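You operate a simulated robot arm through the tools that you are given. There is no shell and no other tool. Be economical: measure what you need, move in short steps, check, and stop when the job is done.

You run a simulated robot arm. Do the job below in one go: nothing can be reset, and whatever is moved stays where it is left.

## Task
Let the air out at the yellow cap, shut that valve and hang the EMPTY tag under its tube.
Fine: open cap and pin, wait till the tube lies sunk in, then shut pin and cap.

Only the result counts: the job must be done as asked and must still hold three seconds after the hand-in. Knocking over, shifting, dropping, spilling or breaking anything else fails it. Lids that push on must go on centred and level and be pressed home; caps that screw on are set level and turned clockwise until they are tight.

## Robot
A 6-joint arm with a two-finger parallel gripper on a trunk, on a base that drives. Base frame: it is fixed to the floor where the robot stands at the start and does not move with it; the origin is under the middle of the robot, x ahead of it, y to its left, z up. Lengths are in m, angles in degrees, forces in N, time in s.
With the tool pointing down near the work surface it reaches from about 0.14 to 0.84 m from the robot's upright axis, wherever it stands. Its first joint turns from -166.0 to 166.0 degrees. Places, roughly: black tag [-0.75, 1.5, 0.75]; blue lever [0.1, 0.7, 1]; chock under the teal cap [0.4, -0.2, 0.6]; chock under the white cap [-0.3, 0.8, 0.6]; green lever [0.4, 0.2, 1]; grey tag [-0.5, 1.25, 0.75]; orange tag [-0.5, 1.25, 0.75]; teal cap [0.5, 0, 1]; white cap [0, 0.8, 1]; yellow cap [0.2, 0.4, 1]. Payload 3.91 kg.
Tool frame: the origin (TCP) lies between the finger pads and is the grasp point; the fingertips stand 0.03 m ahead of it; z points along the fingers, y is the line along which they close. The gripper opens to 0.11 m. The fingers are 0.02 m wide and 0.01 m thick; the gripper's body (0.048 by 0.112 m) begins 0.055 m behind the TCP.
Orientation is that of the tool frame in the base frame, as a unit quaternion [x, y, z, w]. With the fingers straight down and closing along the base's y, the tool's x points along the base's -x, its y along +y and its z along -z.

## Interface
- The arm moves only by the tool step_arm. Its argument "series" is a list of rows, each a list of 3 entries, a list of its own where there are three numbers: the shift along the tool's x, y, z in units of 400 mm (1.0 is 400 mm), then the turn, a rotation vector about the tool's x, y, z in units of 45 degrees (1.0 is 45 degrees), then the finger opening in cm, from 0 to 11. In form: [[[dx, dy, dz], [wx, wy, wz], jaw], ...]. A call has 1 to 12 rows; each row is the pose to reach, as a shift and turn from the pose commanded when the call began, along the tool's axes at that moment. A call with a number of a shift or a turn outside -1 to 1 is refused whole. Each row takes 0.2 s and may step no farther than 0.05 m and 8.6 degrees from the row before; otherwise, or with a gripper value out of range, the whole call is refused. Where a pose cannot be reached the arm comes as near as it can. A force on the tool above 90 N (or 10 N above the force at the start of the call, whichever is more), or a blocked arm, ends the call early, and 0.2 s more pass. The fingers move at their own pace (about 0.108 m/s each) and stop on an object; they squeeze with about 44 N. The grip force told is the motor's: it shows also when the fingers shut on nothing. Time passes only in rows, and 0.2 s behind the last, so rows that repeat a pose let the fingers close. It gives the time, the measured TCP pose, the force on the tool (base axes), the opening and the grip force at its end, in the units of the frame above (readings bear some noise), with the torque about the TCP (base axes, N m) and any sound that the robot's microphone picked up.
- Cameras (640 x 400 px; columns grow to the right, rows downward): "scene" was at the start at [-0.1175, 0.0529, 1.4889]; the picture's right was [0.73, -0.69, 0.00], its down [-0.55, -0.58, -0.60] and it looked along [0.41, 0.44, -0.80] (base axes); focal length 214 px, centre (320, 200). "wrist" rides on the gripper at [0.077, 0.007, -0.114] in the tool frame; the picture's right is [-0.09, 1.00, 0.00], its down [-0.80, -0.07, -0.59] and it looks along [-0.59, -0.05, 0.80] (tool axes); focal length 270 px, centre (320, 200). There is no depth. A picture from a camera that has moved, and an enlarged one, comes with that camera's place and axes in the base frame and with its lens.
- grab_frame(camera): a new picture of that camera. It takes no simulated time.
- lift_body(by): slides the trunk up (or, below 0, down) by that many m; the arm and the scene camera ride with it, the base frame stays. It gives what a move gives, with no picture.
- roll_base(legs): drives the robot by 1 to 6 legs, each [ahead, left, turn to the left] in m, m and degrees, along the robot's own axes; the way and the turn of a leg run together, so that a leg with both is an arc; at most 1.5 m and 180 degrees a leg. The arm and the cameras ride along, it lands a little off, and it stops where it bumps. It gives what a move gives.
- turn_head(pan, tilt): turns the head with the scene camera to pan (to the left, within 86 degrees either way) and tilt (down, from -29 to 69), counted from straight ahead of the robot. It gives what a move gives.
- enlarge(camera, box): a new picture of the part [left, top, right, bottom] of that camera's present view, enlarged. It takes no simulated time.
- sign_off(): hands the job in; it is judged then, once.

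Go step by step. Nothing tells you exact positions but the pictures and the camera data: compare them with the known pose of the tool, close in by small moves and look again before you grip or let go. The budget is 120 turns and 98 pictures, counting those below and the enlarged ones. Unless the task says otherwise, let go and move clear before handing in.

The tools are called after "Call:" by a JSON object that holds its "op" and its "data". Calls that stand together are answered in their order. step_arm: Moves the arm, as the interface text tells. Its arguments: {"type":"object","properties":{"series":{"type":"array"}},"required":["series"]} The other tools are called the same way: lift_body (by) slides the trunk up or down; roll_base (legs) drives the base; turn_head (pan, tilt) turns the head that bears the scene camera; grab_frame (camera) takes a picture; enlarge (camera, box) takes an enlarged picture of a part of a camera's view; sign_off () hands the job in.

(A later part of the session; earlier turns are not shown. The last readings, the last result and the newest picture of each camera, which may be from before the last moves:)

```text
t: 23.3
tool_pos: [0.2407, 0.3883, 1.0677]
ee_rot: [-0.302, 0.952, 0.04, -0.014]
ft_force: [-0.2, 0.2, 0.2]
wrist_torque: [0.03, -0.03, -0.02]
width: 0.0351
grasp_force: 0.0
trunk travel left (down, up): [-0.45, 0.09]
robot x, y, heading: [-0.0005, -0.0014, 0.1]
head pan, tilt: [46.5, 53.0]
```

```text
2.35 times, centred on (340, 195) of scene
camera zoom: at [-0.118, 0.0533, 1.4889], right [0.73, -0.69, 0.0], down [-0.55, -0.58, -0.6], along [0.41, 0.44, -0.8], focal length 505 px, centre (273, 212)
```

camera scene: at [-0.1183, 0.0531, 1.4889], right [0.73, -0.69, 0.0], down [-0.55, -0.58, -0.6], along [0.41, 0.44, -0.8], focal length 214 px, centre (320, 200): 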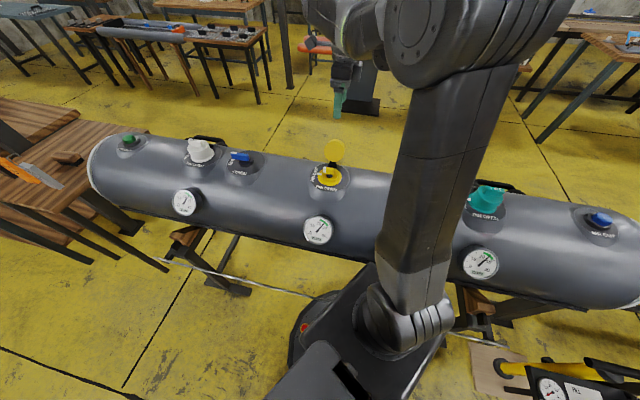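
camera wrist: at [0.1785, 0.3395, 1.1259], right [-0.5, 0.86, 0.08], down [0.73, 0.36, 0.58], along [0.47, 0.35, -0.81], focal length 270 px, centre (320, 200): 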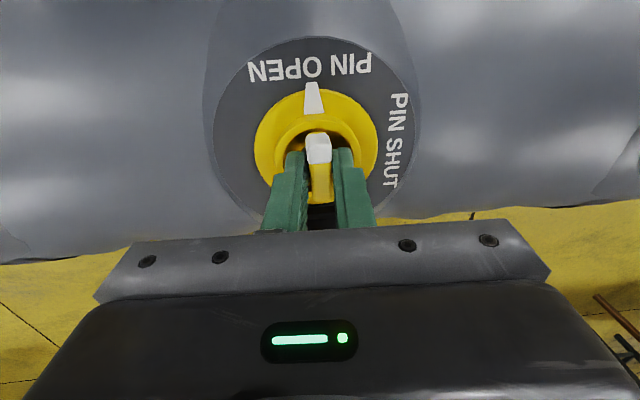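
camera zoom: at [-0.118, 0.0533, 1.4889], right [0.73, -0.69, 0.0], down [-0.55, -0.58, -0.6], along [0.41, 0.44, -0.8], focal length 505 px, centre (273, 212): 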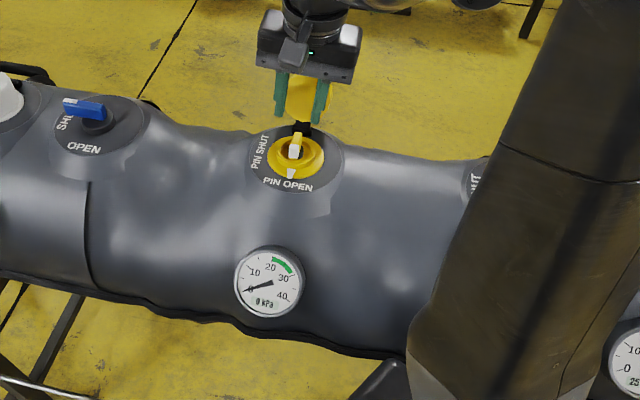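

It is still sinking; I wait some more.

Call:
{"op": "step_arm", "data": {"series": [[[0, 0, 0], [0, 0, 0], 3.5], [[0, 0, 0], [0, 0, 0], 3.5], [[0, 0, 0], [0, 0, 0], 3.5], [[0, 0, 0], [0, 0, 0], 3.5], [[0, 0, 0], [0, 0, 0], 3.5], [[0, 0, 0], [0, 0, 0], 3.5], [[0, 0, 0], [0, 0, 0], 3.5], [[0, 0, 0], [0, 0, 0], 3.5], [[0, 0, 0], [0, 0, 0], 3.5], [[0, 0, 0], [0, 0, 0], 3.5], [[0, 0, 0], [0, 0, 0], 3.5], [[0, 0, 0], [0, 0, 0], 3.5]]}}

Call:
{"op": "step_arm", "data": {"series": [[[0, 0, 0], [0, 0, 0], 3.5], [[0, 0, 0], [0, 0, 0], 3.5], [[0, 0, 0], [0, 0, 0], 3.5], [[0, 0, 0], [0, 0, 0], 3.5], [[0, 0, 0], [0, 0, 0], 3.5], [[0, 0, 0], [0, 0, 0], 3.5], [[0, 0, 0], [0, 0, 0], 3.5], [[0, 0, 0], [0, 0, 0], 3.5], [[0, 0, 0], [0, 0, 0], 3.5], [[0, 0, 0], [0, 0, 0], 3.5], [[0, 0, 0], [0, 0, 0], 3.5], [[0, 0, 0], [0, 0, 0], 3.5]]}}

Call:
{"op": "step_arm", "data": {"series": [[[0, 0, 0], [0, 0, 0], 3.5], [[0, 0, 0], [0, 0, 0], 3.5], [[0, 0, 0], [0, 0, 0], 3.5], [[0, 0, 0], [0, 0, 0], 3.5], [[0, 0, 0], [0, 0, 0], 3.5], [[0, 0, 0], [0, 0, 0], 3.5], [[0, 0, 0], [0, 0, 0], 3.5], [[0, 0, 0], [0, 0, 0], 3.5], [[0, 0, 0], [0, 0, 0], 3.5], [[0, 0, 0], [0, 0, 0], 3.5], [[0, 0, 0], [0, 0, 0], 3.5], [[0, 0, 0], [0, 0, 0], 3.5]]}}

Call:
{"op": "grab_frame", "data": {"camera": "scene"}}

Call:
{"op": "grab_frame", "data": {"camera": "wrist"}}

```text
t: 25.9
tool_pos: [0.2399, 0.3871, 1.0681]
ee_rot: [-0.302, 0.952, 0.041, -0.014]
ft_force: [1.3, -0.6, -0.4]
wrist_torque: [0.02, 0.0, -0.02]
width: 0.0348
grasp_force: 0.0
trunk travel left (down, up): [-0.45, 0.09]
robot x, y, heading: [-0.0015, 0.0009, -0.0]
head pan, tilt: [46.5, 53.0]
```

```text
t: 28.5
tool_pos: [0.2417, 0.3877, 1.0692]
ee_rot: [-0.301, 0.953, 0.039, -0.015]
ft_force: [-0.1, 1.2, 0.3]
wrist_torque: [0.01, 0.02, 0.01]
width: 0.035
grasp_force: 0.1
trunk travel left (down, up): [-0.45, 0.09]
robot x, y, heading: [-0.0022, -0.0033, -0.1]
head pan, tilt: [46.5, 53.0]
```

```text
t: 31.1
tool_pos: [0.2404, 0.3878, 1.0688]
ee_rot: [-0.302, 0.952, 0.04, -0.013]
ft_force: [-1.4, -0.3, 0.4]
wrist_torque: [0.01, 0.01, 0.01]
width: 0.0351
grasp_force: 0.1
trunk travel left (down, up): [-0.45, 0.09]
robot x, y, heading: [-0.0014, -0.0001, -0.1]
head pan, tilt: [46.5, 53.0]
```

```text
56 pictures are left
camera scene: at [-0.118, 0.0533, 1.4889], right [0.73, -0.69, 0.0], down [-0.55, -0.58, -0.6], along [0.41, 0.44, -0.8], focal length 214 px, centre (320, 200)
```

scene: 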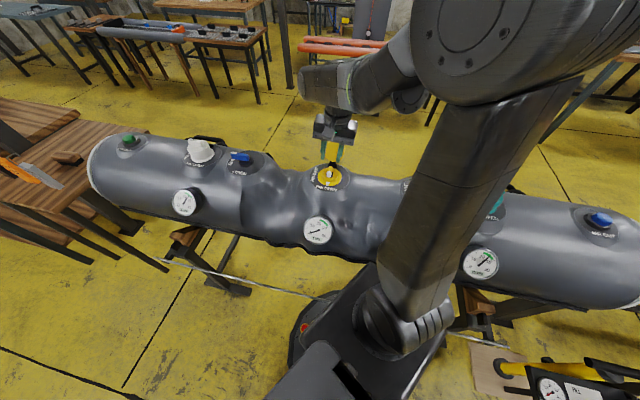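

```text
55 pictures are left
camera wrist: at [0.1799, 0.3402, 1.184], right [-0.5, 0.86, 0.09], down [0.73, 0.36, 0.58], along [0.47, 0.35, -0.81], focal length 270 px, centre (320, 200)
```

wrist: 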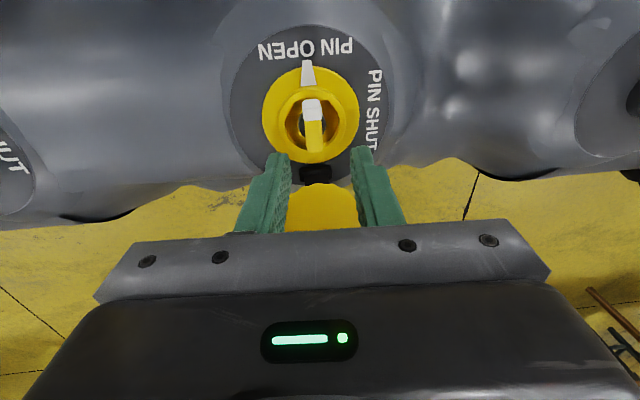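

The tube keeps sinking; I wait longer and compare.

Call:
{"op": "step_arm", "data": {"series": [[[0, 0, 0], [0, 0, 0], 3.5], [[0, 0, 0], [0, 0, 0], 3.5], [[0, 0, 0], [0, 0, 0], 3.5], [[0, 0, 0], [0, 0, 0], 3.5], [[0, 0, 0], [0, 0, 0], 3.5], [[0, 0, 0], [0, 0, 0], 3.5], [[0, 0, 0], [0, 0, 0], 3.5], [[0, 0, 0], [0, 0, 0], 3.5], [[0, 0, 0], [0, 0, 0], 3.5], [[0, 0, 0], [0, 0, 0], 3.5], [[0, 0, 0], [0, 0, 0], 3.5], [[0, 0, 0], [0, 0, 0], 3.5]]}}

Call:
{"op": "step_arm", "data": {"series": [[[0, 0, 0], [0, 0, 0], 3.5], [[0, 0, 0], [0, 0, 0], 3.5], [[0, 0, 0], [0, 0, 0], 3.5], [[0, 0, 0], [0, 0, 0], 3.5], [[0, 0, 0], [0, 0, 0], 3.5], [[0, 0, 0], [0, 0, 0], 3.5], [[0, 0, 0], [0, 0, 0], 3.5], [[0, 0, 0], [0, 0, 0], 3.5], [[0, 0, 0], [0, 0, 0], 3.5], [[0, 0, 0], [0, 0, 0], 3.5], [[0, 0, 0], [0, 0, 0], 3.5], [[0, 0, 0], [0, 0, 0], 3.5]]}}

Call:
{"op": "step_arm", "data": {"series": [[[0, 0, 0], [0, 0, 0], 3.5], [[0, 0, 0], [0, 0, 0], 3.5], [[0, 0, 0], [0, 0, 0], 3.5], [[0, 0, 0], [0, 0, 0], 3.5], [[0, 0, 0], [0, 0, 0], 3.5], [[0, 0, 0], [0, 0, 0], 3.5], [[0, 0, 0], [0, 0, 0], 3.5], [[0, 0, 0], [0, 0, 0], 3.5], [[0, 0, 0], [0, 0, 0], 3.5], [[0, 0, 0], [0, 0, 0], 3.5], [[0, 0, 0], [0, 0, 0], 3.5], [[0, 0, 0], [0, 0, 0], 3.5]]}}

Call:
{"op": "step_arm", "data": {"series": [[[0, 0, 0], [0, 0, 0], 3.5], [[0, 0, 0], [0, 0, 0], 3.5], [[0, 0, 0], [0, 0, 0], 3.5], [[0, 0, 0], [0, 0, 0], 3.5], [[0, 0, 0], [0, 0, 0], 3.5], [[0, 0, 0], [0, 0, 0], 3.5], [[0, 0, 0], [0, 0, 0], 3.5], [[0, 0, 0], [0, 0, 0], 3.5], [[0, 0, 0], [0, 0, 0], 3.5], [[0, 0, 0], [0, 0, 0], 3.5], [[0, 0, 0], [0, 0, 0], 3.5], [[0, 0, 0], [0, 0, 0], 3.5]]}}

Call:
{"op": "enlarge", "data": {"camera": "scene", "box": [140, 110, 460, 310]}}

```text
t: 33.7
tool_pos: [0.2418, 0.3871, 1.0693]
ee_rot: [-0.302, 0.952, 0.04, -0.014]
ft_force: [0.6, -0.7, 0.2]
wrist_torque: [-0.01, -0.01, 0.0]
width: 0.0351
grasp_force: 0.0
trunk travel left (down, up): [-0.45, 0.09]
robot x, y, heading: [0.0012, 0.0003, 0.2]
head pan, tilt: [46.5, 53.0]
```

```text
t: 36.3
tool_pos: [0.2406, 0.3877, 1.07]
ee_rot: [-0.302, 0.952, 0.041, -0.013]
ft_force: [0.0, 0.5, 0.5]
wrist_torque: [0.05, -0.01, -0.03]
width: 0.0351
grasp_force: 0.0
trunk travel left (down, up): [-0.45, 0.09]
robot x, y, heading: [-0.0013, 0.0002, 0.4]
head pan, tilt: [46.5, 53.0]
```

```text
t: 38.9
tool_pos: [0.2427, 0.3881, 1.0693]
ee_rot: [-0.302, 0.952, 0.041, -0.013]
ft_force: [-0.1, 0.7, -0.1]
wrist_torque: [0.03, -0.02, -0.03]
width: 0.035
grasp_force: 0.0
trunk travel left (down, up): [-0.45, 0.09]
robot x, y, heading: [0.0001, -0.0034, 0.1]
head pan, tilt: [46.5, 53.0]
```

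```text
t: 41.5
tool_pos: [0.2417, 0.3879, 1.0698]
ee_rot: [-0.301, 0.953, 0.04, -0.014]
ft_force: [1.0, -0.6, -0.4]
wrist_torque: [0.0, 0.03, 0.0]
width: 0.0348
grasp_force: 0.1
trunk travel left (down, up): [-0.45, 0.09]
robot x, y, heading: [-0.0029, 0.0011, 0.2]
head pan, tilt: [46.5, 53.0]
```

```text
2.00 times, centred on (300, 210) of scene
camera zoom: at [-0.118, 0.0533, 1.4889], right [0.73, -0.69, 0.0], down [-0.55, -0.58, -0.6], along [0.41, 0.44, -0.8], focal length 429 px, centre (360, 180)
```

zoom: 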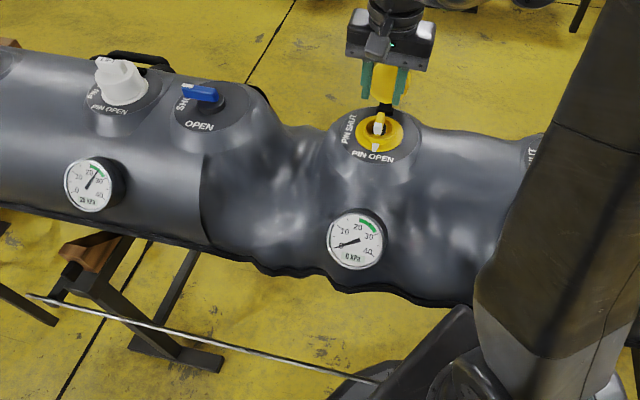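

It is clearly sunk in. One more wait to make sure that it has settled.

Call:
{"op": "step_arm", "data": {"series": [[[0, 0, 0], [0, 0, 0], 3.5], [[0, 0, 0], [0, 0, 0], 3.5], [[0, 0, 0], [0, 0, 0], 3.5], [[0, 0, 0], [0, 0, 0], 3.5], [[0, 0, 0], [0, 0, 0], 3.5], [[0, 0, 0], [0, 0, 0], 3.5], [[0, 0, 0], [0, 0, 0], 3.5], [[0, 0, 0], [0, 0, 0], 3.5], [[0, 0, 0], [0, 0, 0], 3.5], [[0, 0, 0], [0, 0, 0], 3.5], [[0, 0, 0], [0, 0, 0], 3.5], [[0, 0, 0], [0, 0, 0], 3.5]]}}

Call:
{"op": "step_arm", "data": {"series": [[[0, 0, 0], [0, 0, 0], 3.5], [[0, 0, 0], [0, 0, 0], 3.5], [[0, 0, 0], [0, 0, 0], 3.5], [[0, 0, 0], [0, 0, 0], 3.5], [[0, 0, 0], [0, 0, 0], 3.5], [[0, 0, 0], [0, 0, 0], 3.5], [[0, 0, 0], [0, 0, 0], 3.5], [[0, 0, 0], [0, 0, 0], 3.5], [[0, 0, 0], [0, 0, 0], 3.5], [[0, 0, 0], [0, 0, 0], 3.5], [[0, 0, 0], [0, 0, 0], 3.5], [[0, 0, 0], [0, 0, 0], 3.5]]}}

Call:
{"op": "enlarge", "data": {"camera": "scene", "box": [140, 110, 460, 310]}}

Call:
{"op": "enlarge", "data": {"camera": "wrist", "box": [200, 0, 440, 240]}}

```text
t: 44.1
tool_pos: [0.2409, 0.3868, 1.0683]
ee_rot: [-0.302, 0.952, 0.041, -0.014]
ft_force: [-0.1, 0.1, -0.4]
wrist_torque: [-0.02, 0.02, 0.02]
width: 0.0348
grasp_force: 0.0
trunk travel left (down, up): [-0.45, 0.09]
robot x, y, heading: [-0.0002, 0.0022, 0.2]
head pan, tilt: [46.5, 53.0]
```

```text
t: 46.7
tool_pos: [0.2407, 0.3874, 1.069]
ee_rot: [-0.302, 0.952, 0.042, -0.013]
ft_force: [-0.2, 0.0, -0.1]
wrist_torque: [0.0, 0.04, 0.02]
width: 0.035
grasp_force: 0.1
trunk travel left (down, up): [-0.45, 0.09]
robot x, y, heading: [-0.0008, 0.0021, 0.3]
head pan, tilt: [46.5, 53.0]
```

```text
2.00 times, centred on (300, 210) of scene
camera zoom: at [-0.118, 0.0533, 1.4889], right [0.73, -0.69, 0.0], down [-0.55, -0.58, -0.6], along [0.41, 0.44, -0.8], focal length 429 px, centre (360, 180)
```

zoom: 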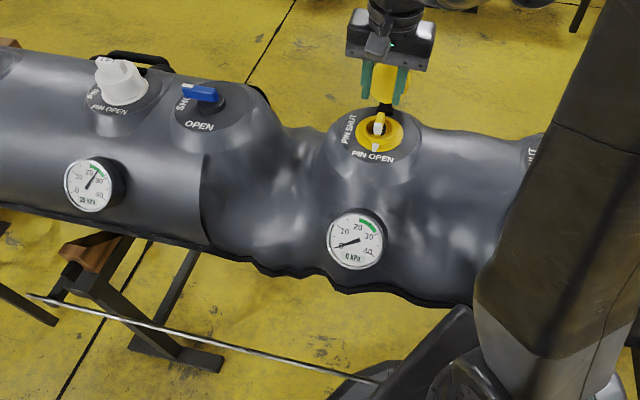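

```text
1.67 times, centred on (320, 120) of wrist
camera zoom: at [0.1799, 0.3402, 1.184], right [-0.5, 0.86, 0.09], down [0.73, 0.36, 0.58], along [0.47, 0.35, -0.81], focal length 450 px, centre (320, 333)
```

zoom: 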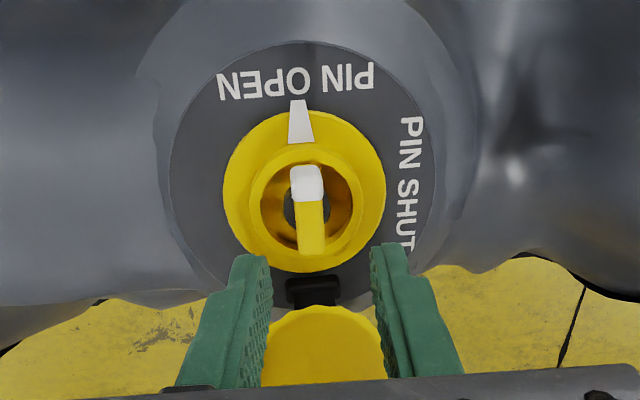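

The tube has settled, sunk in at 0 kPa. I go back down onto the bar (shifted about 4 mm) and grip it.

Call:
{"op": "step_arm", "data": {"series": [[[0, -0.01, 0.05], [0, 0, 0], 3.5], [[0, -0.01, 0.1], [0, 0, 0], 3.5], [[0, -0.01, 0.142], [0, 0, 0], 3.5], [[0, -0.01, 0.142], [0, 0, 0], 0], [[0, -0.01, 0.142], [0, 0, 0], 0]]}}

Call:
{"op": "enlarge", "data": {"camera": "wrist", "box": [220, 20, 420, 220]}}

```text
t: 47.9
tool_pos: [0.2405, 0.3879, 1.0134]
ee_rot: [-0.301, 0.953, 0.04, -0.015]
ft_force: [8.2, -8.1, -1.8]
wrist_torque: [-0.64, -1.11, -0.93]
width: 0.0137
grasp_force: 44.9
trunk travel left (down, up): [-0.45, 0.09]
robot x, y, heading: [0.0019, -0.0033, 0.1]
head pan, tilt: [46.5, 53.0]
```

```text
2.00 times, centred on (320, 120) of wrist
camera zoom: at [0.1798, 0.3403, 1.128], right [-0.5, 0.86, 0.08], down [0.73, 0.36, 0.58], along [0.47, 0.35, -0.81], focal length 541 px, centre (320, 360)
```

zoom: 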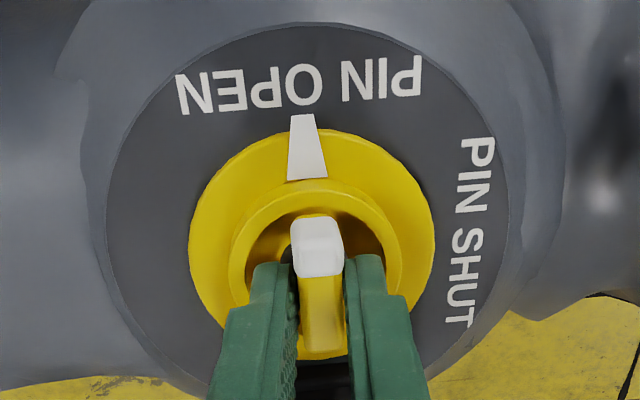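

Gripped. I turn it clockwise back to SHUT in two stages.

Call:
{"op": "step_arm", "data": {"series": [[[0, 0, 0], [0, -0.0155, 0.177], 0], [[0, 0, 0], [0, -0.031, 0.355], 0], [[0, 0, 0], [0, -0.0465, 0.53], 0], [[0, 0, 0], [0, -0.062, 0.71], 0], [[0, 0, 0], [0, -0.077, 0.885], 0], [[0, 0, 0], [0, -0.087, 0.996], 0]]}}

Call:
{"op": "step_arm", "data": {"series": [[[0, 0, 0], [0, -0.0155, 0.177], 0], [[0, 0, 0], [0, -0.031, 0.355], 0], [[0, 0, 0], [0, -0.0465, 0.53], 0], [[0, 0, 0], [0, -0.062, 0.71], 0], [[0, 0, 0], [0, -0.077, 0.885], 0], [[0, 0, 0], [0, -0.087, 0.996], 0], [[0, 0, 0], [0, -0.087, 0.996], 0]]}}

Call:
{"op": "enlarge", "data": {"camera": "wrist", "box": [220, 20, 420, 220]}}

```text
t: 49.3
tool_pos: [0.2396, 0.388, 1.0124]
ee_rot: [0.086, 0.995, 0.042, 0.003]
ft_force: [-2.1, -4.4, -4.2]
wrist_torque: [-0.68, 1.57, 0.0]
width: 0.0132
grasp_force: 44.9
trunk travel left (down, up): [-0.45, 0.09]
robot x, y, heading: [-0.0002, 0.0008, 0.3]
head pan, tilt: [46.5, 53.0]
```

```text
t: 50.9
tool_pos: [0.2384, 0.3897, 1.0121]
ee_rot: [0.46, 0.887, 0.037, 0.02]
ft_force: [-13.4, 5.0, -10.1]
wrist_torque: [0.67, 1.72, -0.03]
width: 0.0132
grasp_force: 44.3
trunk travel left (down, up): [-0.45, 0.09]
robot x, y, heading: [-0.0003, 0.0008, 0.4]
head pan, tilt: [46.5, 53.0]
```

```text
2.00 times, centred on (320, 120) of wrist
camera zoom: at [0.1918, 0.4499, 1.1277], right [0.86, 0.5, 0.09], down [0.36, -0.72, 0.59], along [0.35, -0.48, -0.8], focal length 541 px, centre (320, 360)
```

zoom: 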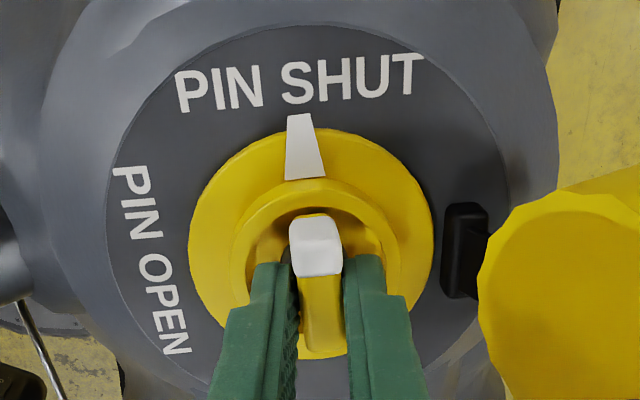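

Almost there. A few more degrees to reach the stop.

Call:
{"op": "step_arm", "data": {"series": [[[0, 0, 0], [0, -0.006, 0.065], 0], [[0, 0, 0], [0, -0.01, 0.12], 0], [[0, 0, 0], [0, -0.01, 0.12], 0]]}}

Call:
{"op": "enlarge", "data": {"camera": "wrist", "box": [220, 20, 420, 220]}}

```text
t: 51.7
tool_pos: [0.2385, 0.3894, 1.0137]
ee_rot: [0.501, 0.864, 0.035, 0.023]
ft_force: [-12.4, 6.7, -7.5]
wrist_torque: [-0.74, 0.69, 1.01]
width: 0.0144
grasp_force: 44.6
trunk travel left (down, up): [-0.45, 0.09]
robot x, y, heading: [0.0015, 0.0009, 0.2]
head pan, tilt: [46.5, 53.0]
```

```text
2.00 times, centred on (320, 120) of wrist
camera zoom: at [0.1978, 0.4541, 1.1277], right [0.9, 0.42, 0.09], down [0.29, -0.75, 0.59], along [0.31, -0.51, -0.8], focal length 541 px, centre (320, 360)
```

zoom: 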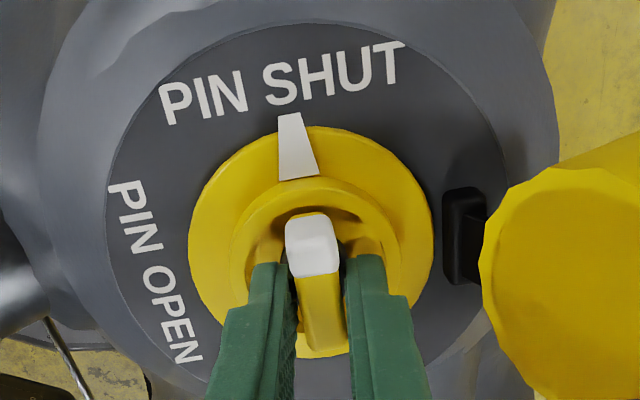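

The stop is felt (about 1 N m) and the pointer is on PIN SHUT. I release, rise and straighten the tool.

Call:
{"op": "step_arm", "data": {"series": [[[0, 0, 0], [0, 0, 0], 3.5], [[0, 0, -0.03], [0, 0, 0], 3.5], [[0, 0, -0.1], [0, 0, 0], 3.5], [[0, 0, -0.2], [0.05, 0, -0.04], 3.5], [[0, 0, -0.29], [0.107, 0, -0.08], 0], [[0, 0, -0.29], [0.107, 0, -0.08], 0]]}}

Call:
{"op": "grab_frame", "data": {"camera": "wrist"}}

Call:
{"op": "enlarge", "data": {"camera": "scene", "box": [280, 120, 380, 220]}}

```text
t: 53.1
tool_pos: [0.2294, 0.3845, 1.1302]
ee_rot: [0.474, 0.881, -0.001, 0.002]
ft_force: [0.3, -0.6, 0.2]
wrist_torque: [0.01, 0.03, 0.02]
width: 0.0
grasp_force: 37.8
trunk travel left (down, up): [-0.45, 0.09]
robot x, y, heading: [0.0009, 0.0025, 0.1]
head pan, tilt: [46.5, 53.0]
```

```text
48 pictures are left
camera wrist: at [0.1917, 0.4518, 1.2437], right [0.88, 0.47, 0.0], down [0.38, -0.71, 0.6], along [0.28, -0.53, -0.8], focal length 270 px, centre (320, 200)
```

wrist: 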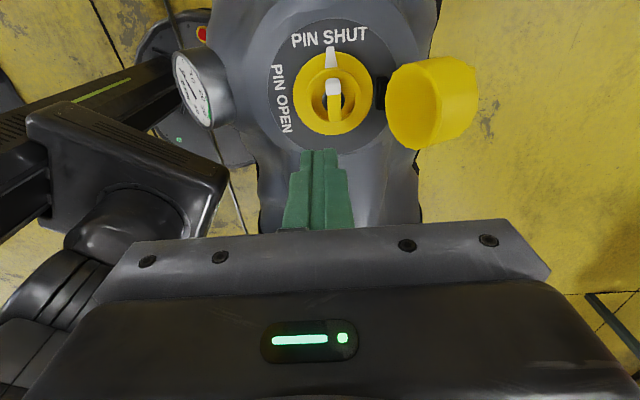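

```text
4.00 times, centred on (330, 170) of scene
camera zoom: at [-0.1181, 0.0533, 1.4889], right [0.73, -0.69, 0.0], down [-0.55, -0.58, -0.6], along [0.41, 0.44, -0.8], focal length 858 px, centre (280, 320)
```

zoom: 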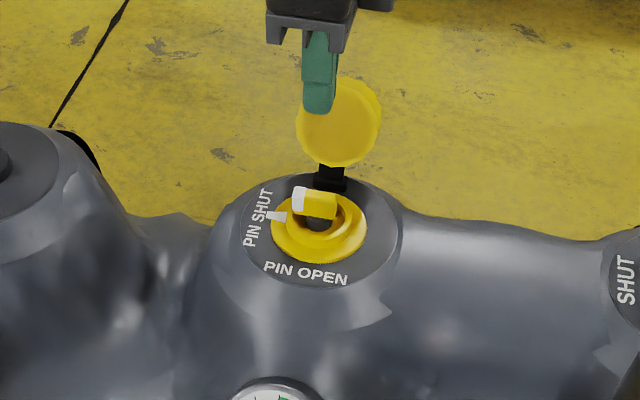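

Pin shut confirmed. Fingers closed, I pass over the cap to its far side, come down, and push it back over.

Call:
{"op": "step_arm", "data": {"series": [[[0, 0.12, 0], [0, 0, 0], 0], [[0, 0.24, 0], [0, 0, 0], 0], [[0, 0.35, 0], [0, 0, 0], 0], [[0, 0.41, 0], [0, 0, 0], 0], [[0, 0.41, 0.09], [0, 0, 0], 0], [[0, 0.41, 0.17], [0, 0, 0], 0], [[0, 0.36, 0.17], [0, 0, 0], 0], [[0, 0.31, 0.17], [0, 0, 0], 0], [[0, 0.27, 0.17], [0, 0, 0], 0], [[0, 0.23, 0.17], [0, 0, 0], 0]]}}

Call:
{"op": "enlarge", "data": {"camera": "scene", "box": [280, 120, 380, 220]}}

Call:
{"op": "grab_frame", "data": {"camera": "wrist"}}

```text
t: 55.3
tool_pos: [0.3117, 0.4349, 1.0636]
ee_rot: [0.475, 0.88, 0.005, 0.003]
ft_force: [23.2, 14.3, 32.1]
wrist_torque: [0.68, -1.05, 0.01]
width: 0.0001
grasp_force: 37.3
trunk travel left (down, up): [-0.45, 0.09]
robot x, y, heading: [-0.002, 0.0025, -0.0]
head pan, tilt: [46.5, 53.0]
```

```text
4.00 times, centred on (330, 170) of scene
camera zoom: at [-0.116, 0.0536, 1.4896], right [0.73, -0.69, 0.0], down [-0.55, -0.58, -0.6], along [0.41, 0.44, -0.8], focal length 858 px, centre (280, 320)
```

zoom: 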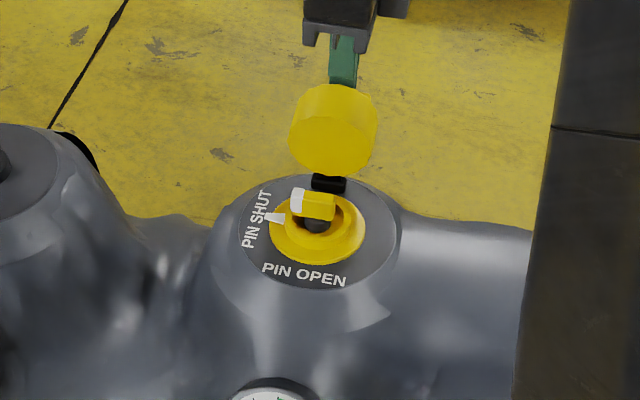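

```text
45 pictures are left
camera wrist: at [0.2737, 0.5017, 1.1789], right [0.88, 0.47, 0.01], down [0.38, -0.71, 0.59], along [0.29, -0.52, -0.81], focal length 270 px, centre (320, 200)
```

wrist: 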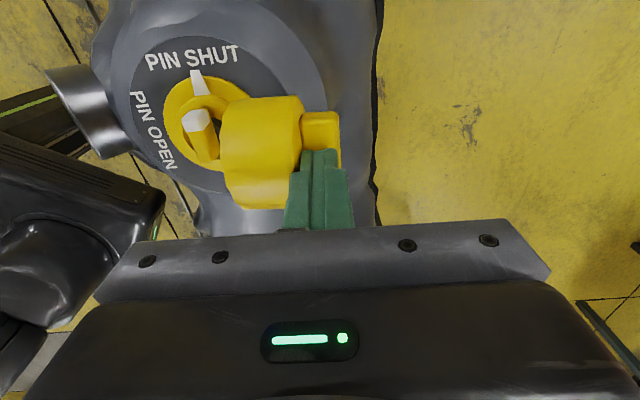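

The cap is following the finger. I continue on the arc, slightly up and then down.

Call:
{"op": "step_arm", "data": {"series": [[[0, -0.02, -0.015], [0, 0, 0], 0], [[0, -0.04, -0.02], [0, 0, 0], 0], [[0, -0.065, -0.02], [0, 0, 0], 0], [[0, -0.09, -0.016], [0, 0, 0], 0], [[0, -0.115, -0.008], [0, 0, 0], 0], [[0, -0.14, 0.005], [0, 0, 0], 0]]}}

Call:
{"op": "enlarge", "data": {"camera": "scene", "box": [280, 120, 380, 220]}}

```text
t: 56.3
tool_pos: [0.2842, 0.4187, 1.077]
ee_rot: [0.474, 0.881, 0.013, 0.003]
ft_force: [4.6, -1.2, 24.8]
wrist_torque: [-0.1, -0.16, 0.01]
width: 0.0
grasp_force: 37.9
trunk travel left (down, up): [-0.45, 0.09]
robot x, y, heading: [-0.0052, -0.0002, 0.6]
head pan, tilt: [46.5, 53.0]
stopped in row 5: the force on the tool passed its limit (the readings are from after the stop); the commanded pose is now the measured one
```

```text
4.00 times, centred on (330, 170) of scene
camera zoom: at [-0.1176, 0.0513, 1.488], right [0.73, -0.69, 0.0], down [-0.55, -0.58, -0.6], along [0.41, 0.44, -0.8], focal length 858 px, centre (280, 320)
```

zoom: 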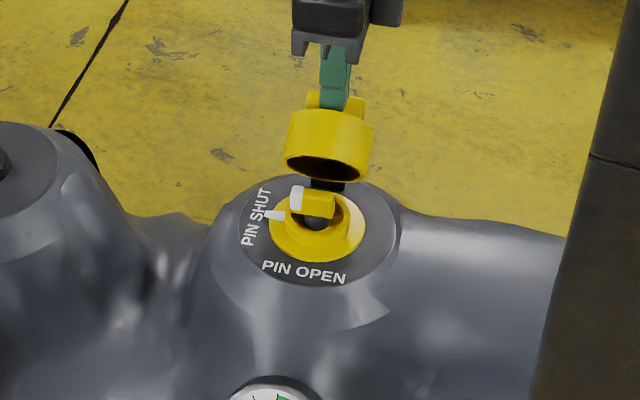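

The finger slipped to the near side of the tab and is above the hinge. I lift, go to the tab's far side, come down lower and push again.

Call:
{"op": "step_arm", "data": {"series": [[[0, 0, -0.1], [0, 0, 0], 0], [[0, 0.1, -0.1], [0, 0, 0], 0], [[0, 0.17, -0.1], [0, 0, 0], 0], [[0, 0.17, 0.0], [0, 0, 0], 0], [[0, 0.17, 0.06], [0, 0, 0], 0], [[0, 0.12, 0.06], [0, 0, 0], 0], [[0, 0.08, 0.06], [0, 0, 0], 0], [[0, 0.05, 0.055], [0, 0, 0], 0]]}}

Call:
{"op": "enlarge", "data": {"camera": "scene", "box": [280, 120, 380, 220]}}

Call:
{"op": "enlarge", "data": {"camera": "wrist", "box": [120, 20, 420, 240]}}

```text
t: 57.7
tool_pos: [0.3382, 0.4546, 1.0641]
ee_rot: [0.475, 0.88, 0.033, 0.008]
ft_force: [11.5, 3.3, 11.0]
wrist_torque: [0.04, -0.33, 0.09]
width: 0.0
grasp_force: 37.6
trunk travel left (down, up): [-0.45, 0.09]
robot x, y, heading: [0.0009, 0.0069, 0.1]
head pan, tilt: [46.5, 53.0]
stopped in row 6: the force on the tool passed its limit (the readings are from after the stop); the commanded pose is now the measured one
```

```text
4.00 times, centred on (330, 170) of scene
camera zoom: at [-0.1171, 0.0531, 1.4885], right [0.73, -0.69, 0.0], down [-0.55, -0.58, -0.6], along [0.41, 0.44, -0.8], focal length 858 px, centre (280, 320)
```

zoom: 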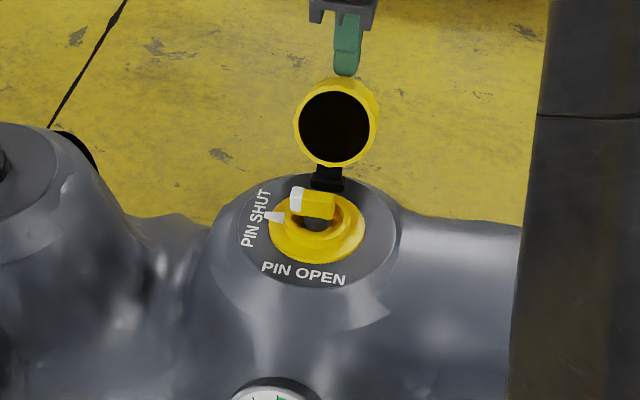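

```text
1.82 times, centred on (270, 130) of wrist
camera zoom: at [0.2954, 0.5159, 1.181], right [0.88, 0.47, 0.06], down [0.35, -0.74, 0.58], along [0.32, -0.48, -0.82], focal length 491 px, centre (411, 327)
```

zoom: 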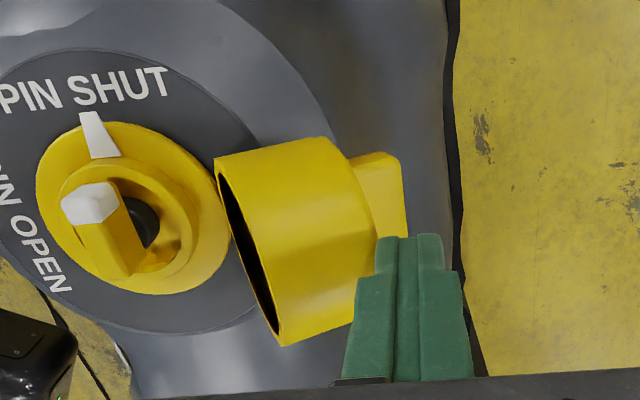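

The cap swung back to about 90°. A better way is to take the tab by its two ends from above and carry it on the arc, so it pivots between the pads. I rise and turn the gripper by 90°.

Call:
{"op": "step_arm", "data": {"series": [[[0, 0, -0.1], [0, 0, 0], 0], [[0, -0.02, -0.2], [0.0835, -0.022, 0], 3], [[0, -0.0385, -0.22], [0.0835, -0.022, 0], 7.5]]}}

Call:
{"op": "step_arm", "data": {"series": [[[0, 0, 0], [0, 0, -0.18], 7.5], [[0, 0, 0], [0, 0, -0.36], 7.5], [[0, 0, 0], [0, 0, -0.54], 7.5], [[0, 0, 0], [0, 0, -0.72], 7.5], [[0, 0, 0], [0, 0, -0.9], 7.5], [[0, 0, 0], [0, 0, -1.0], 7.5]]}}

Call:
{"op": "step_arm", "data": {"series": [[[0, 0, 0], [0, 0, -0.18], 7.5], [[0, 0, 0], [0, 0, -0.36], 7.5], [[0, 0, 0], [0, 0, -0.54], 7.5], [[0, 0, 0], [0, 0, -0.72], 7.5], [[0, 0, 0], [0, 0, -0.9], 7.5], [[0, 0, 0], [0, 0, -1.0], 7.5], [[0, 0, 0], [0, 0, -1.0], 7.5]]}}

Call:
{"op": "grab_frame", "data": {"camera": "wrist"}}

Call:
{"op": "enlarge", "data": {"camera": "scene", "box": [280, 120, 380, 220]}}

```text
t: 58.5
tool_pos: [0.32, 0.4418, 1.1496]
ee_rot: [0.474, 0.881, -0.004, 0.0]
ft_force: [-0.5, -0.8, -0.2]
wrist_torque: [-0.03, -0.02, 0.04]
width: 0.0752
grasp_force: 0.0
trunk travel left (down, up): [-0.45, 0.09]
robot x, y, heading: [0.0024, -0.0021, 0.2]
head pan, tilt: [46.5, 53.0]
```

```text
t: 59.9
tool_pos: [0.3174, 0.4422, 1.1499]
ee_rot: [0.101, 0.995, -0.003, -0.002]
ft_force: [-0.2, -0.4, -0.5]
wrist_torque: [0.02, 0.01, 0.0]
width: 0.0748
grasp_force: 0.0
trunk travel left (down, up): [-0.45, 0.09]
robot x, y, heading: [-0.0001, 0.0008, 0.2]
head pan, tilt: [46.5, 53.0]
```

```text
t: 61.5
tool_pos: [0.3184, 0.442, 1.1515]
ee_rot: [-0.288, 0.958, -0.002, -0.003]
ft_force: [0.0, -0.1, 0.5]
wrist_torque: [-0.01, 0.0, 0.0]
width: 0.0749
grasp_force: 0.0
trunk travel left (down, up): [-0.45, 0.09]
robot x, y, heading: [-0.0005, 0.0047, 0.2]
head pan, tilt: [46.5, 53.0]
```

```text
41 pictures are left
camera wrist: at [0.251, 0.4053, 1.2657], right [-0.48, 0.88, 0.0], down [0.71, 0.39, 0.59], along [0.52, 0.28, -0.81], focal length 270 px, centre (320, 200)
```

wrist: 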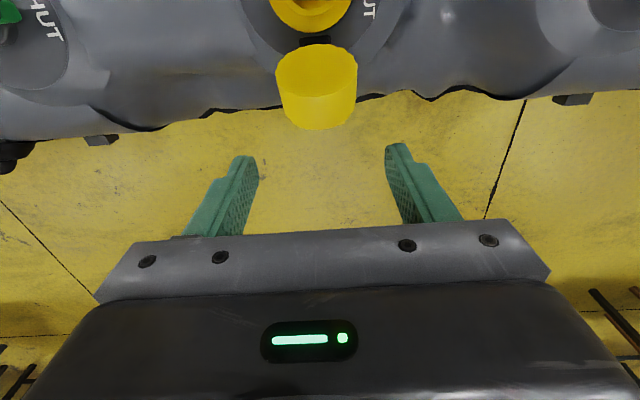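

```text
4.00 times, centred on (330, 170) of scene
camera zoom: at [-0.1174, 0.0537, 1.4889], right [0.73, -0.69, 0.0], down [-0.55, -0.58, -0.6], along [0.41, 0.44, -0.8], focal length 858 px, centre (280, 320)
```

zoom: 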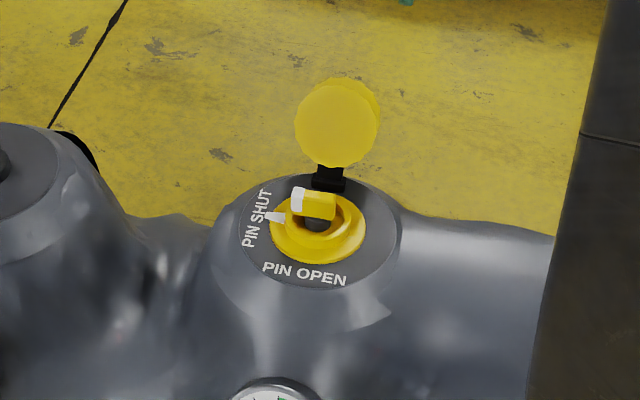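

The cap's body lies at 42–98 mm beyond the valve centre, its tab at 98–118 mm. I lower the fingers at 113 mm and look before closing.

Call:
{"op": "step_arm", "data": {"series": [[[-0.0475, 0, 0.05], [0, 0, 0], 8.5], [[-0.0475, 0, 0.15], [0, 0, 0], 8.5], [[-0.0475, 0, 0.24], [0, 0, 0], 8.5], [[-0.0475, 0, 0.282], [0, 0, 0], 8.5], [[-0.0475, 0, 0.282], [0, 0, 0], 8.5]]}}

Call:
{"op": "grab_frame", "data": {"camera": "wrist"}}

Call:
{"op": "enlarge", "data": {"camera": "scene", "box": [280, 110, 380, 190]}}

```text
t: 62.7
tool_pos: [0.3369, 0.4529, 1.0355]
ee_rot: [-0.287, 0.958, -0.001, -0.003]
ft_force: [-0.1, -0.6, -1.0]
wrist_torque: [-0.02, -0.03, -0.02]
width: 0.0851
grasp_force: 0.1
trunk travel left (down, up): [-0.45, 0.09]
robot x, y, heading: [-0.001, 0.0012, -0.0]
head pan, tilt: [46.5, 53.0]
```

```text
39 pictures are left
camera wrist: at [0.268, 0.4161, 1.1514], right [-0.47, 0.88, 0.0], down [0.71, 0.39, 0.59], along [0.52, 0.28, -0.81], focal length 270 px, centre (320, 200)
```

wrist: 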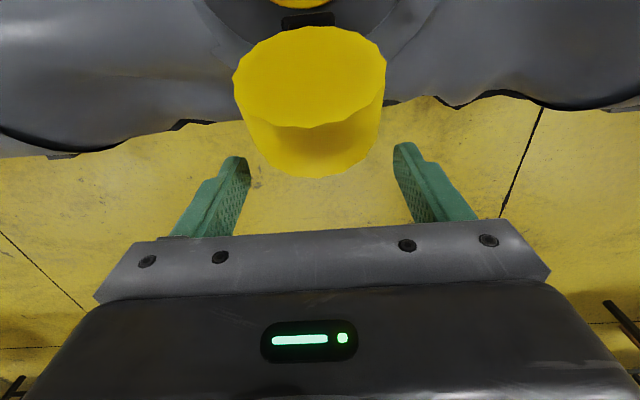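

```text
5.00 times, centred on (330, 150) of scene
camera zoom: at [-0.1175, 0.0537, 1.4889], right [0.73, -0.69, 0.0], down [-0.55, -0.58, -0.6], along [0.41, 0.44, -0.8], focal length 1072 px, centre (270, 450)
```

zoom: 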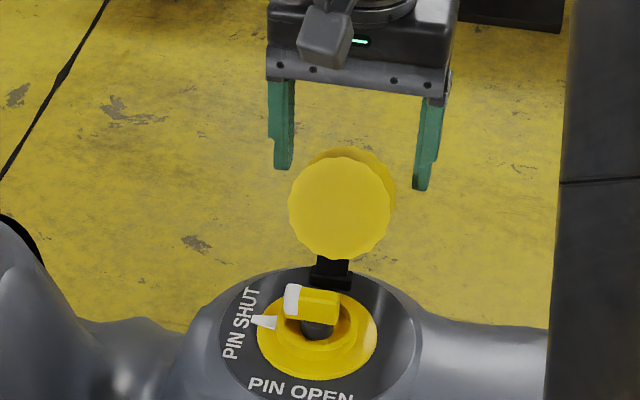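

From the geometry the cap is open about 107°, hinge near (48 mm, z 0.981). The tab's end is nearer than I set, so I move 8 mm nearer and close on the tab's ends.

Call:
{"op": "step_arm", "data": {"series": [[[0.02, 0, 0], [0, 0, 0], 8.5], [[0.02, 0, 0], [0, 0, 0], 6], [[0.02, 0, 0], [0, 0, 0], 3], [[0.02, 0, 0], [0, 0, 0], 3], [[0.02, 0, 0], [0, 0, 0], 3]]}}

Call:
{"op": "enlarge", "data": {"camera": "wrist", "box": [200, 0, 440, 240]}}

```text
t: 63.9
tool_pos: [0.3295, 0.448, 1.0371]
ee_rot: [-0.287, 0.958, -0.003, -0.003]
ft_force: [-1.2, -3.6, 0.2]
wrist_torque: [-0.15, 0.11, -0.19]
width: 0.066
grasp_force: 44.5
trunk travel left (down, up): [-0.45, 0.09]
robot x, y, heading: [-0.0013, 0.0028, 0.3]
head pan, tilt: [46.5, 53.0]
```

```text
1.67 times, centred on (320, 120) of wrist
camera zoom: at [0.261, 0.4109, 1.1523], right [-0.47, 0.88, 0.0], down [0.71, 0.39, 0.59], along [0.52, 0.28, -0.81], focal length 450 px, centre (320, 333)
```

zoom: 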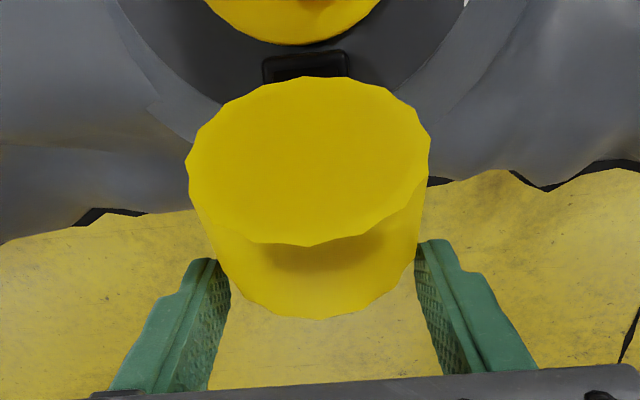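

The width (66 mm) shows that the fingers hold the cap's body, not its tab, which serves as well. I regrip 9 mm nearer for more overlap.

Call:
{"op": "step_arm", "data": {"series": [[[0, 0, 0], [0, 0, 0], 8], [[0.012, 0, 0], [0, 0, 0], 8], [[0.022, 0, 0], [0, 0, 0], 8], [[0.022, 0, 0], [0, 0, 0], 4], [[0.022, 0, 0], [0, 0, 0], 4]]}}

Call:
{"op": "enlarge", "data": {"camera": "wrist", "box": [200, 0, 440, 240]}}

```text
t: 65.1
tool_pos: [0.3211, 0.4426, 1.0366]
ee_rot: [-0.287, 0.958, -0.002, -0.003]
ft_force: [1.8, -2.1, 0.6]
wrist_torque: [-0.17, -0.09, 0.4]
width: 0.067
grasp_force: 44.9
trunk travel left (down, up): [-0.45, 0.09]
robot x, y, heading: [0.0029, 0.002, 0.2]
head pan, tilt: [46.5, 53.0]
```

```text
1.67 times, centred on (320, 120) of wrist
camera zoom: at [0.2528, 0.4054, 1.1525], right [-0.48, 0.88, 0.0], down [0.71, 0.39, 0.59], along [0.52, 0.28, -0.81], focal length 450 px, centre (320, 333)
```

zoom: 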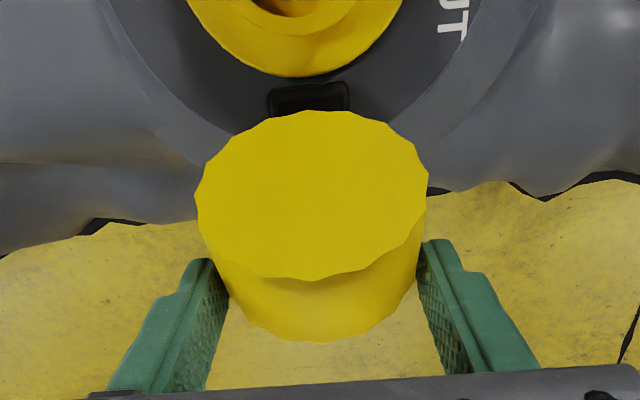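

A good grip on the cap's body. I carry it along the arc about the hinge, half-way first.

Call:
{"op": "step_arm", "data": {"series": [[[0.0137, 0, -0.0135], [0, 0, 0], 4], [[0.0273, 0, -0.026], [0, 0, 0], 4], [[0.044, 0, -0.036], [0, 0, 0], 4], [[0.06, 0, -0.044], [0, 0, 0], 4], [[0.078, 0, -0.05], [0, 0, 0], 4], [[0.097, 0, -0.053], [0, 0, 0], 4], [[0.134, 0, -0.052], [0, 0, 0], 4]]}}

Call:
{"op": "enlarge", "data": {"camera": "scene", "box": [280, 110, 380, 190]}}

Call:
{"op": "enlarge", "data": {"camera": "wrist", "box": [200, 0, 440, 240]}}

```text
t: 66.7
tool_pos: [0.2776, 0.4141, 1.0599]
ee_rot: [-0.287, 0.958, 0.001, 0.0]
ft_force: [18.8, 8.9, 34.7]
wrist_torque: [1.25, -1.37, 0.15]
width: 0.0654
grasp_force: 45.1
trunk travel left (down, up): [-0.45, 0.09]
robot x, y, heading: [-0.0011, 0.0001, 0.1]
head pan, tilt: [46.5, 53.0]
```

```text
5.00 times, centred on (330, 150) of scene
camera zoom: at [-0.1163, 0.0526, 1.4896], right [0.73, -0.69, 0.0], down [-0.55, -0.58, -0.6], along [0.41, 0.44, -0.8], focal length 1072 px, centre (270, 450)
```

zoom: 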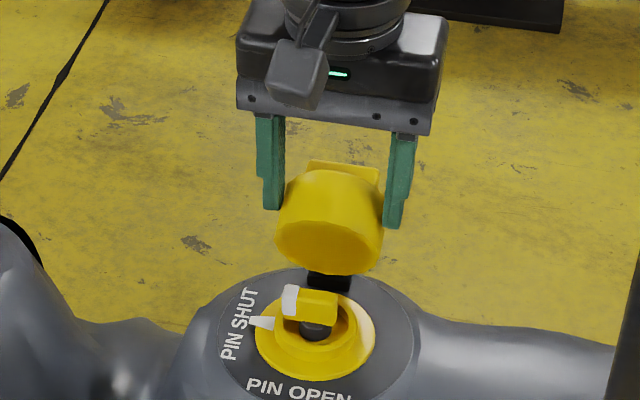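

```text
1.67 times, centred on (320, 120) of wrist
camera zoom: at [0.2092, 0.3759, 1.1759], right [-0.47, 0.88, 0.0], down [0.71, 0.38, 0.59], along [0.52, 0.28, -0.8], focal length 450 px, centre (320, 333)
```

zoom: 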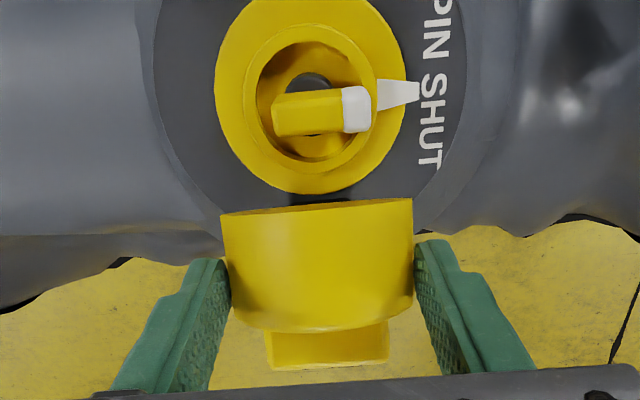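

The cap follows, now at about 65°. I carry on towards the near side.

Call:
{"op": "step_arm", "data": {"series": [[[0.02, 0, 0.0], [0, 0, 0], 4], [[0.04, 0, 0.005], [0, 0, 0], 4], [[0.06, 0, 0.012], [0, 0, 0], 4], [[0.075, 0, 0.022], [0, 0, 0], 4]]}}

Call:
{"op": "enlarge", "data": {"camera": "scene", "box": [280, 110, 380, 190]}}

Call:
{"op": "enlarge", "data": {"camera": "wrist", "box": [200, 0, 440, 240]}}

```text
t: 67.7
tool_pos: [0.2501, 0.3965, 1.0506]
ee_rot: [-0.288, 0.958, -0.001, -0.002]
ft_force: [4.9, -0.6, 33.4]
wrist_torque: [0.57, -1.45, -0.05]
width: 0.065
grasp_force: 44.3
trunk travel left (down, up): [-0.45, 0.09]
robot x, y, heading: [0.0022, -0.0002, -0.0]
head pan, tilt: [46.5, 53.0]
```

```text
5.00 times, centred on (330, 150) of scene
camera zoom: at [-0.1184, 0.0514, 1.489], right [0.73, -0.69, 0.0], down [-0.55, -0.58, -0.6], along [0.41, 0.44, -0.8], focal length 1072 px, centre (270, 450)
```

zoom: 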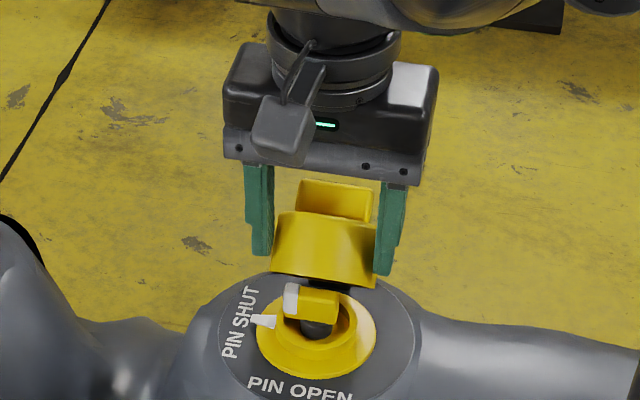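

```text
1.67 times, centred on (320, 120) of wrist
camera zoom: at [0.1818, 0.3583, 1.1659], right [-0.48, 0.88, 0.0], down [0.71, 0.38, 0.59], along [0.52, 0.28, -0.81], focal length 450 px, centre (320, 333)
```

zoom: 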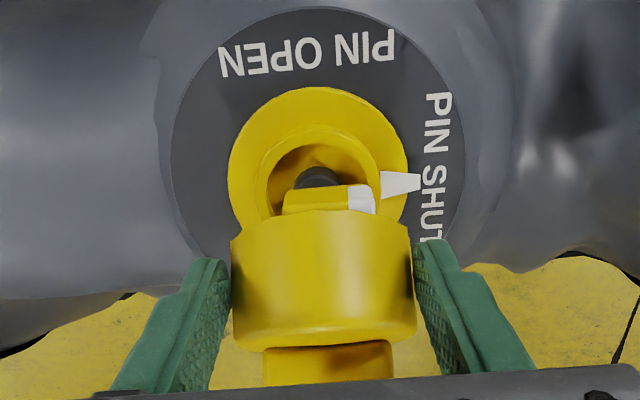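

It is at about 40°. On nearer and down.

Call:
{"op": "step_arm", "data": {"series": [[[0.015, 0, 0.006], [0, 0, 0], 4], [[0.03, 0, 0.018], [0, 0, 0], 4], [[0.04, 0, 0.035], [0, 0, 0], 4], [[0.043, 0, 0.05], [0, 0, 0], 4]]}}

Call:
{"op": "enlarge", "data": {"camera": "scene", "box": [280, 110, 380, 190]}}

```text
t: 68.7
tool_pos: [0.2334, 0.3836, 1.0317]
ee_rot: [-0.288, 0.958, -0.002, -0.003]
ft_force: [-11.2, -4.6, 31.2]
wrist_torque: [0.54, -0.89, 0.07]
width: 0.0642
grasp_force: 45.4
trunk travel left (down, up): [-0.45, 0.09]
robot x, y, heading: [-0.0007, 0.0036, 0.1]
head pan, tilt: [46.5, 53.0]
```

```text
5.00 times, centred on (330, 150) of scene
camera zoom: at [-0.1207, 0.0508, 1.489], right [0.73, -0.69, 0.0], down [-0.55, -0.58, -0.6], along [0.42, 0.44, -0.8], focal length 1072 px, centre (270, 450)
```

zoom: 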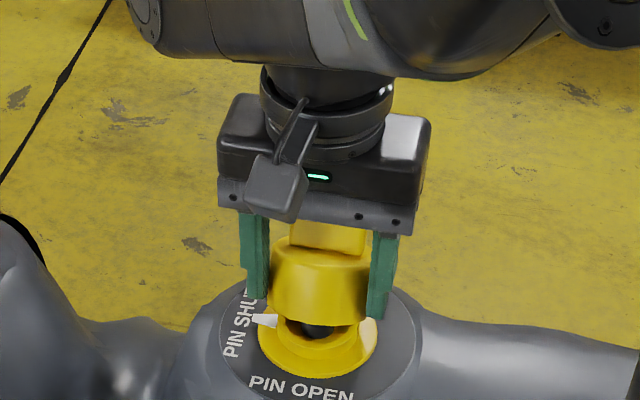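

About 20° left. I go a bit farther down with the grip, then release and press from above.

Call:
{"op": "step_arm", "data": {"series": [[[0.0, 0, 0.02], [0, 0, 0], 4], [[-0.003, 0, 0.035], [0, 0, 0], 4], [[-0.005, 0, 0.045], [0, 0, 0], 4]]}}

Call:
{"op": "enlarge", "data": {"camera": "scene", "box": [280, 110, 380, 190]}}

```text
t: 69.5
tool_pos: [0.2305, 0.3831, 1.0128]
ee_rot: [-0.288, 0.958, -0.002, -0.003]
ft_force: [-40.4, -22.3, 23.4]
wrist_torque: [0.13, 0.49, 0.25]
width: 0.0657
grasp_force: 45.1
trunk travel left (down, up): [-0.45, 0.09]
robot x, y, heading: [0.002, 0.0028, 0.1]
head pan, tilt: [46.5, 53.0]
```

```text
5.00 times, centred on (330, 150) of scene
camera zoom: at [-0.1248, 0.0485, 1.4884], right [0.73, -0.69, 0.0], down [-0.55, -0.58, -0.61], along [0.42, 0.44, -0.8], focal length 1072 px, centre (270, 450)
```

zoom: 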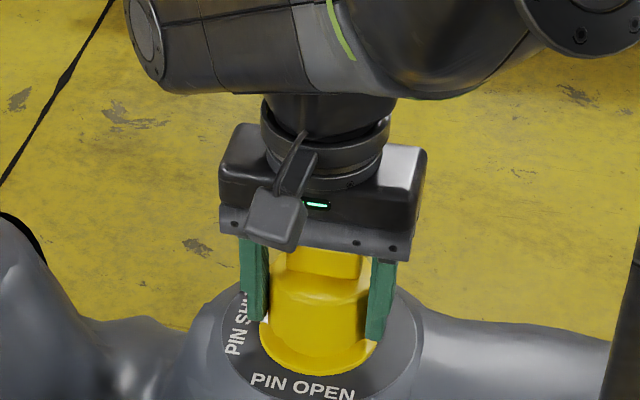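

The cap is nearly home. I release, rise, close the fingers and press on the tab's top.

Call:
{"op": "step_arm", "data": {"series": [[[0, 0, 0], [0, 0, 0], 9], [[0, 0, -0.02], [0, 0, 0], 9], [[0, 0, -0.1], [0, 0, 0], 9], [[-0.02, 0, -0.19], [0, 0, 0], 9], [[-0.02, 0, -0.19], [0, 0, 0], 0], [[-0.02, 0, -0.19], [0, 0, 0], 0]]}}

Call:
{"op": "grab_frame", "data": {"camera": "wrist"}}

Call:
{"op": "enlarge", "data": {"camera": "scene", "box": [280, 110, 380, 210]}}

```text
t: 70.9
tool_pos: [0.2438, 0.3904, 1.0873]
ee_rot: [-0.288, 0.958, -0.002, -0.003]
ft_force: [0.5, 0.6, -0.2]
wrist_torque: [0.01, -0.01, 0.02]
width: 0.0001
grasp_force: 37.0
trunk travel left (down, up): [-0.45, 0.09]
robot x, y, heading: [-0.0, 0.0023, 0.2]
head pan, tilt: [46.5, 53.0]
```

```text
29 pictures are left
camera wrist: at [0.1767, 0.3535, 1.2018], right [-0.47, 0.88, 0.0], down [0.71, 0.38, 0.59], along [0.52, 0.28, -0.81], focal length 270 px, centre (320, 200)
```

wrist: 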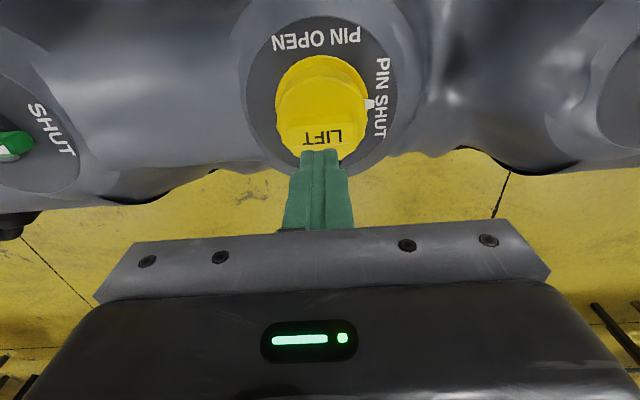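

```text
4.00 times, centred on (330, 160) of scene
camera zoom: at [-0.1176, 0.0537, 1.4889], right [0.73, -0.69, 0.0], down [-0.55, -0.58, -0.6], along [0.41, 0.44, -0.8], focal length 858 px, centre (280, 360)
```

zoom: 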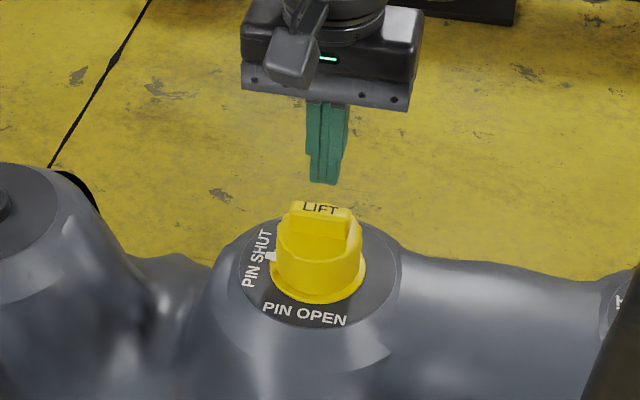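

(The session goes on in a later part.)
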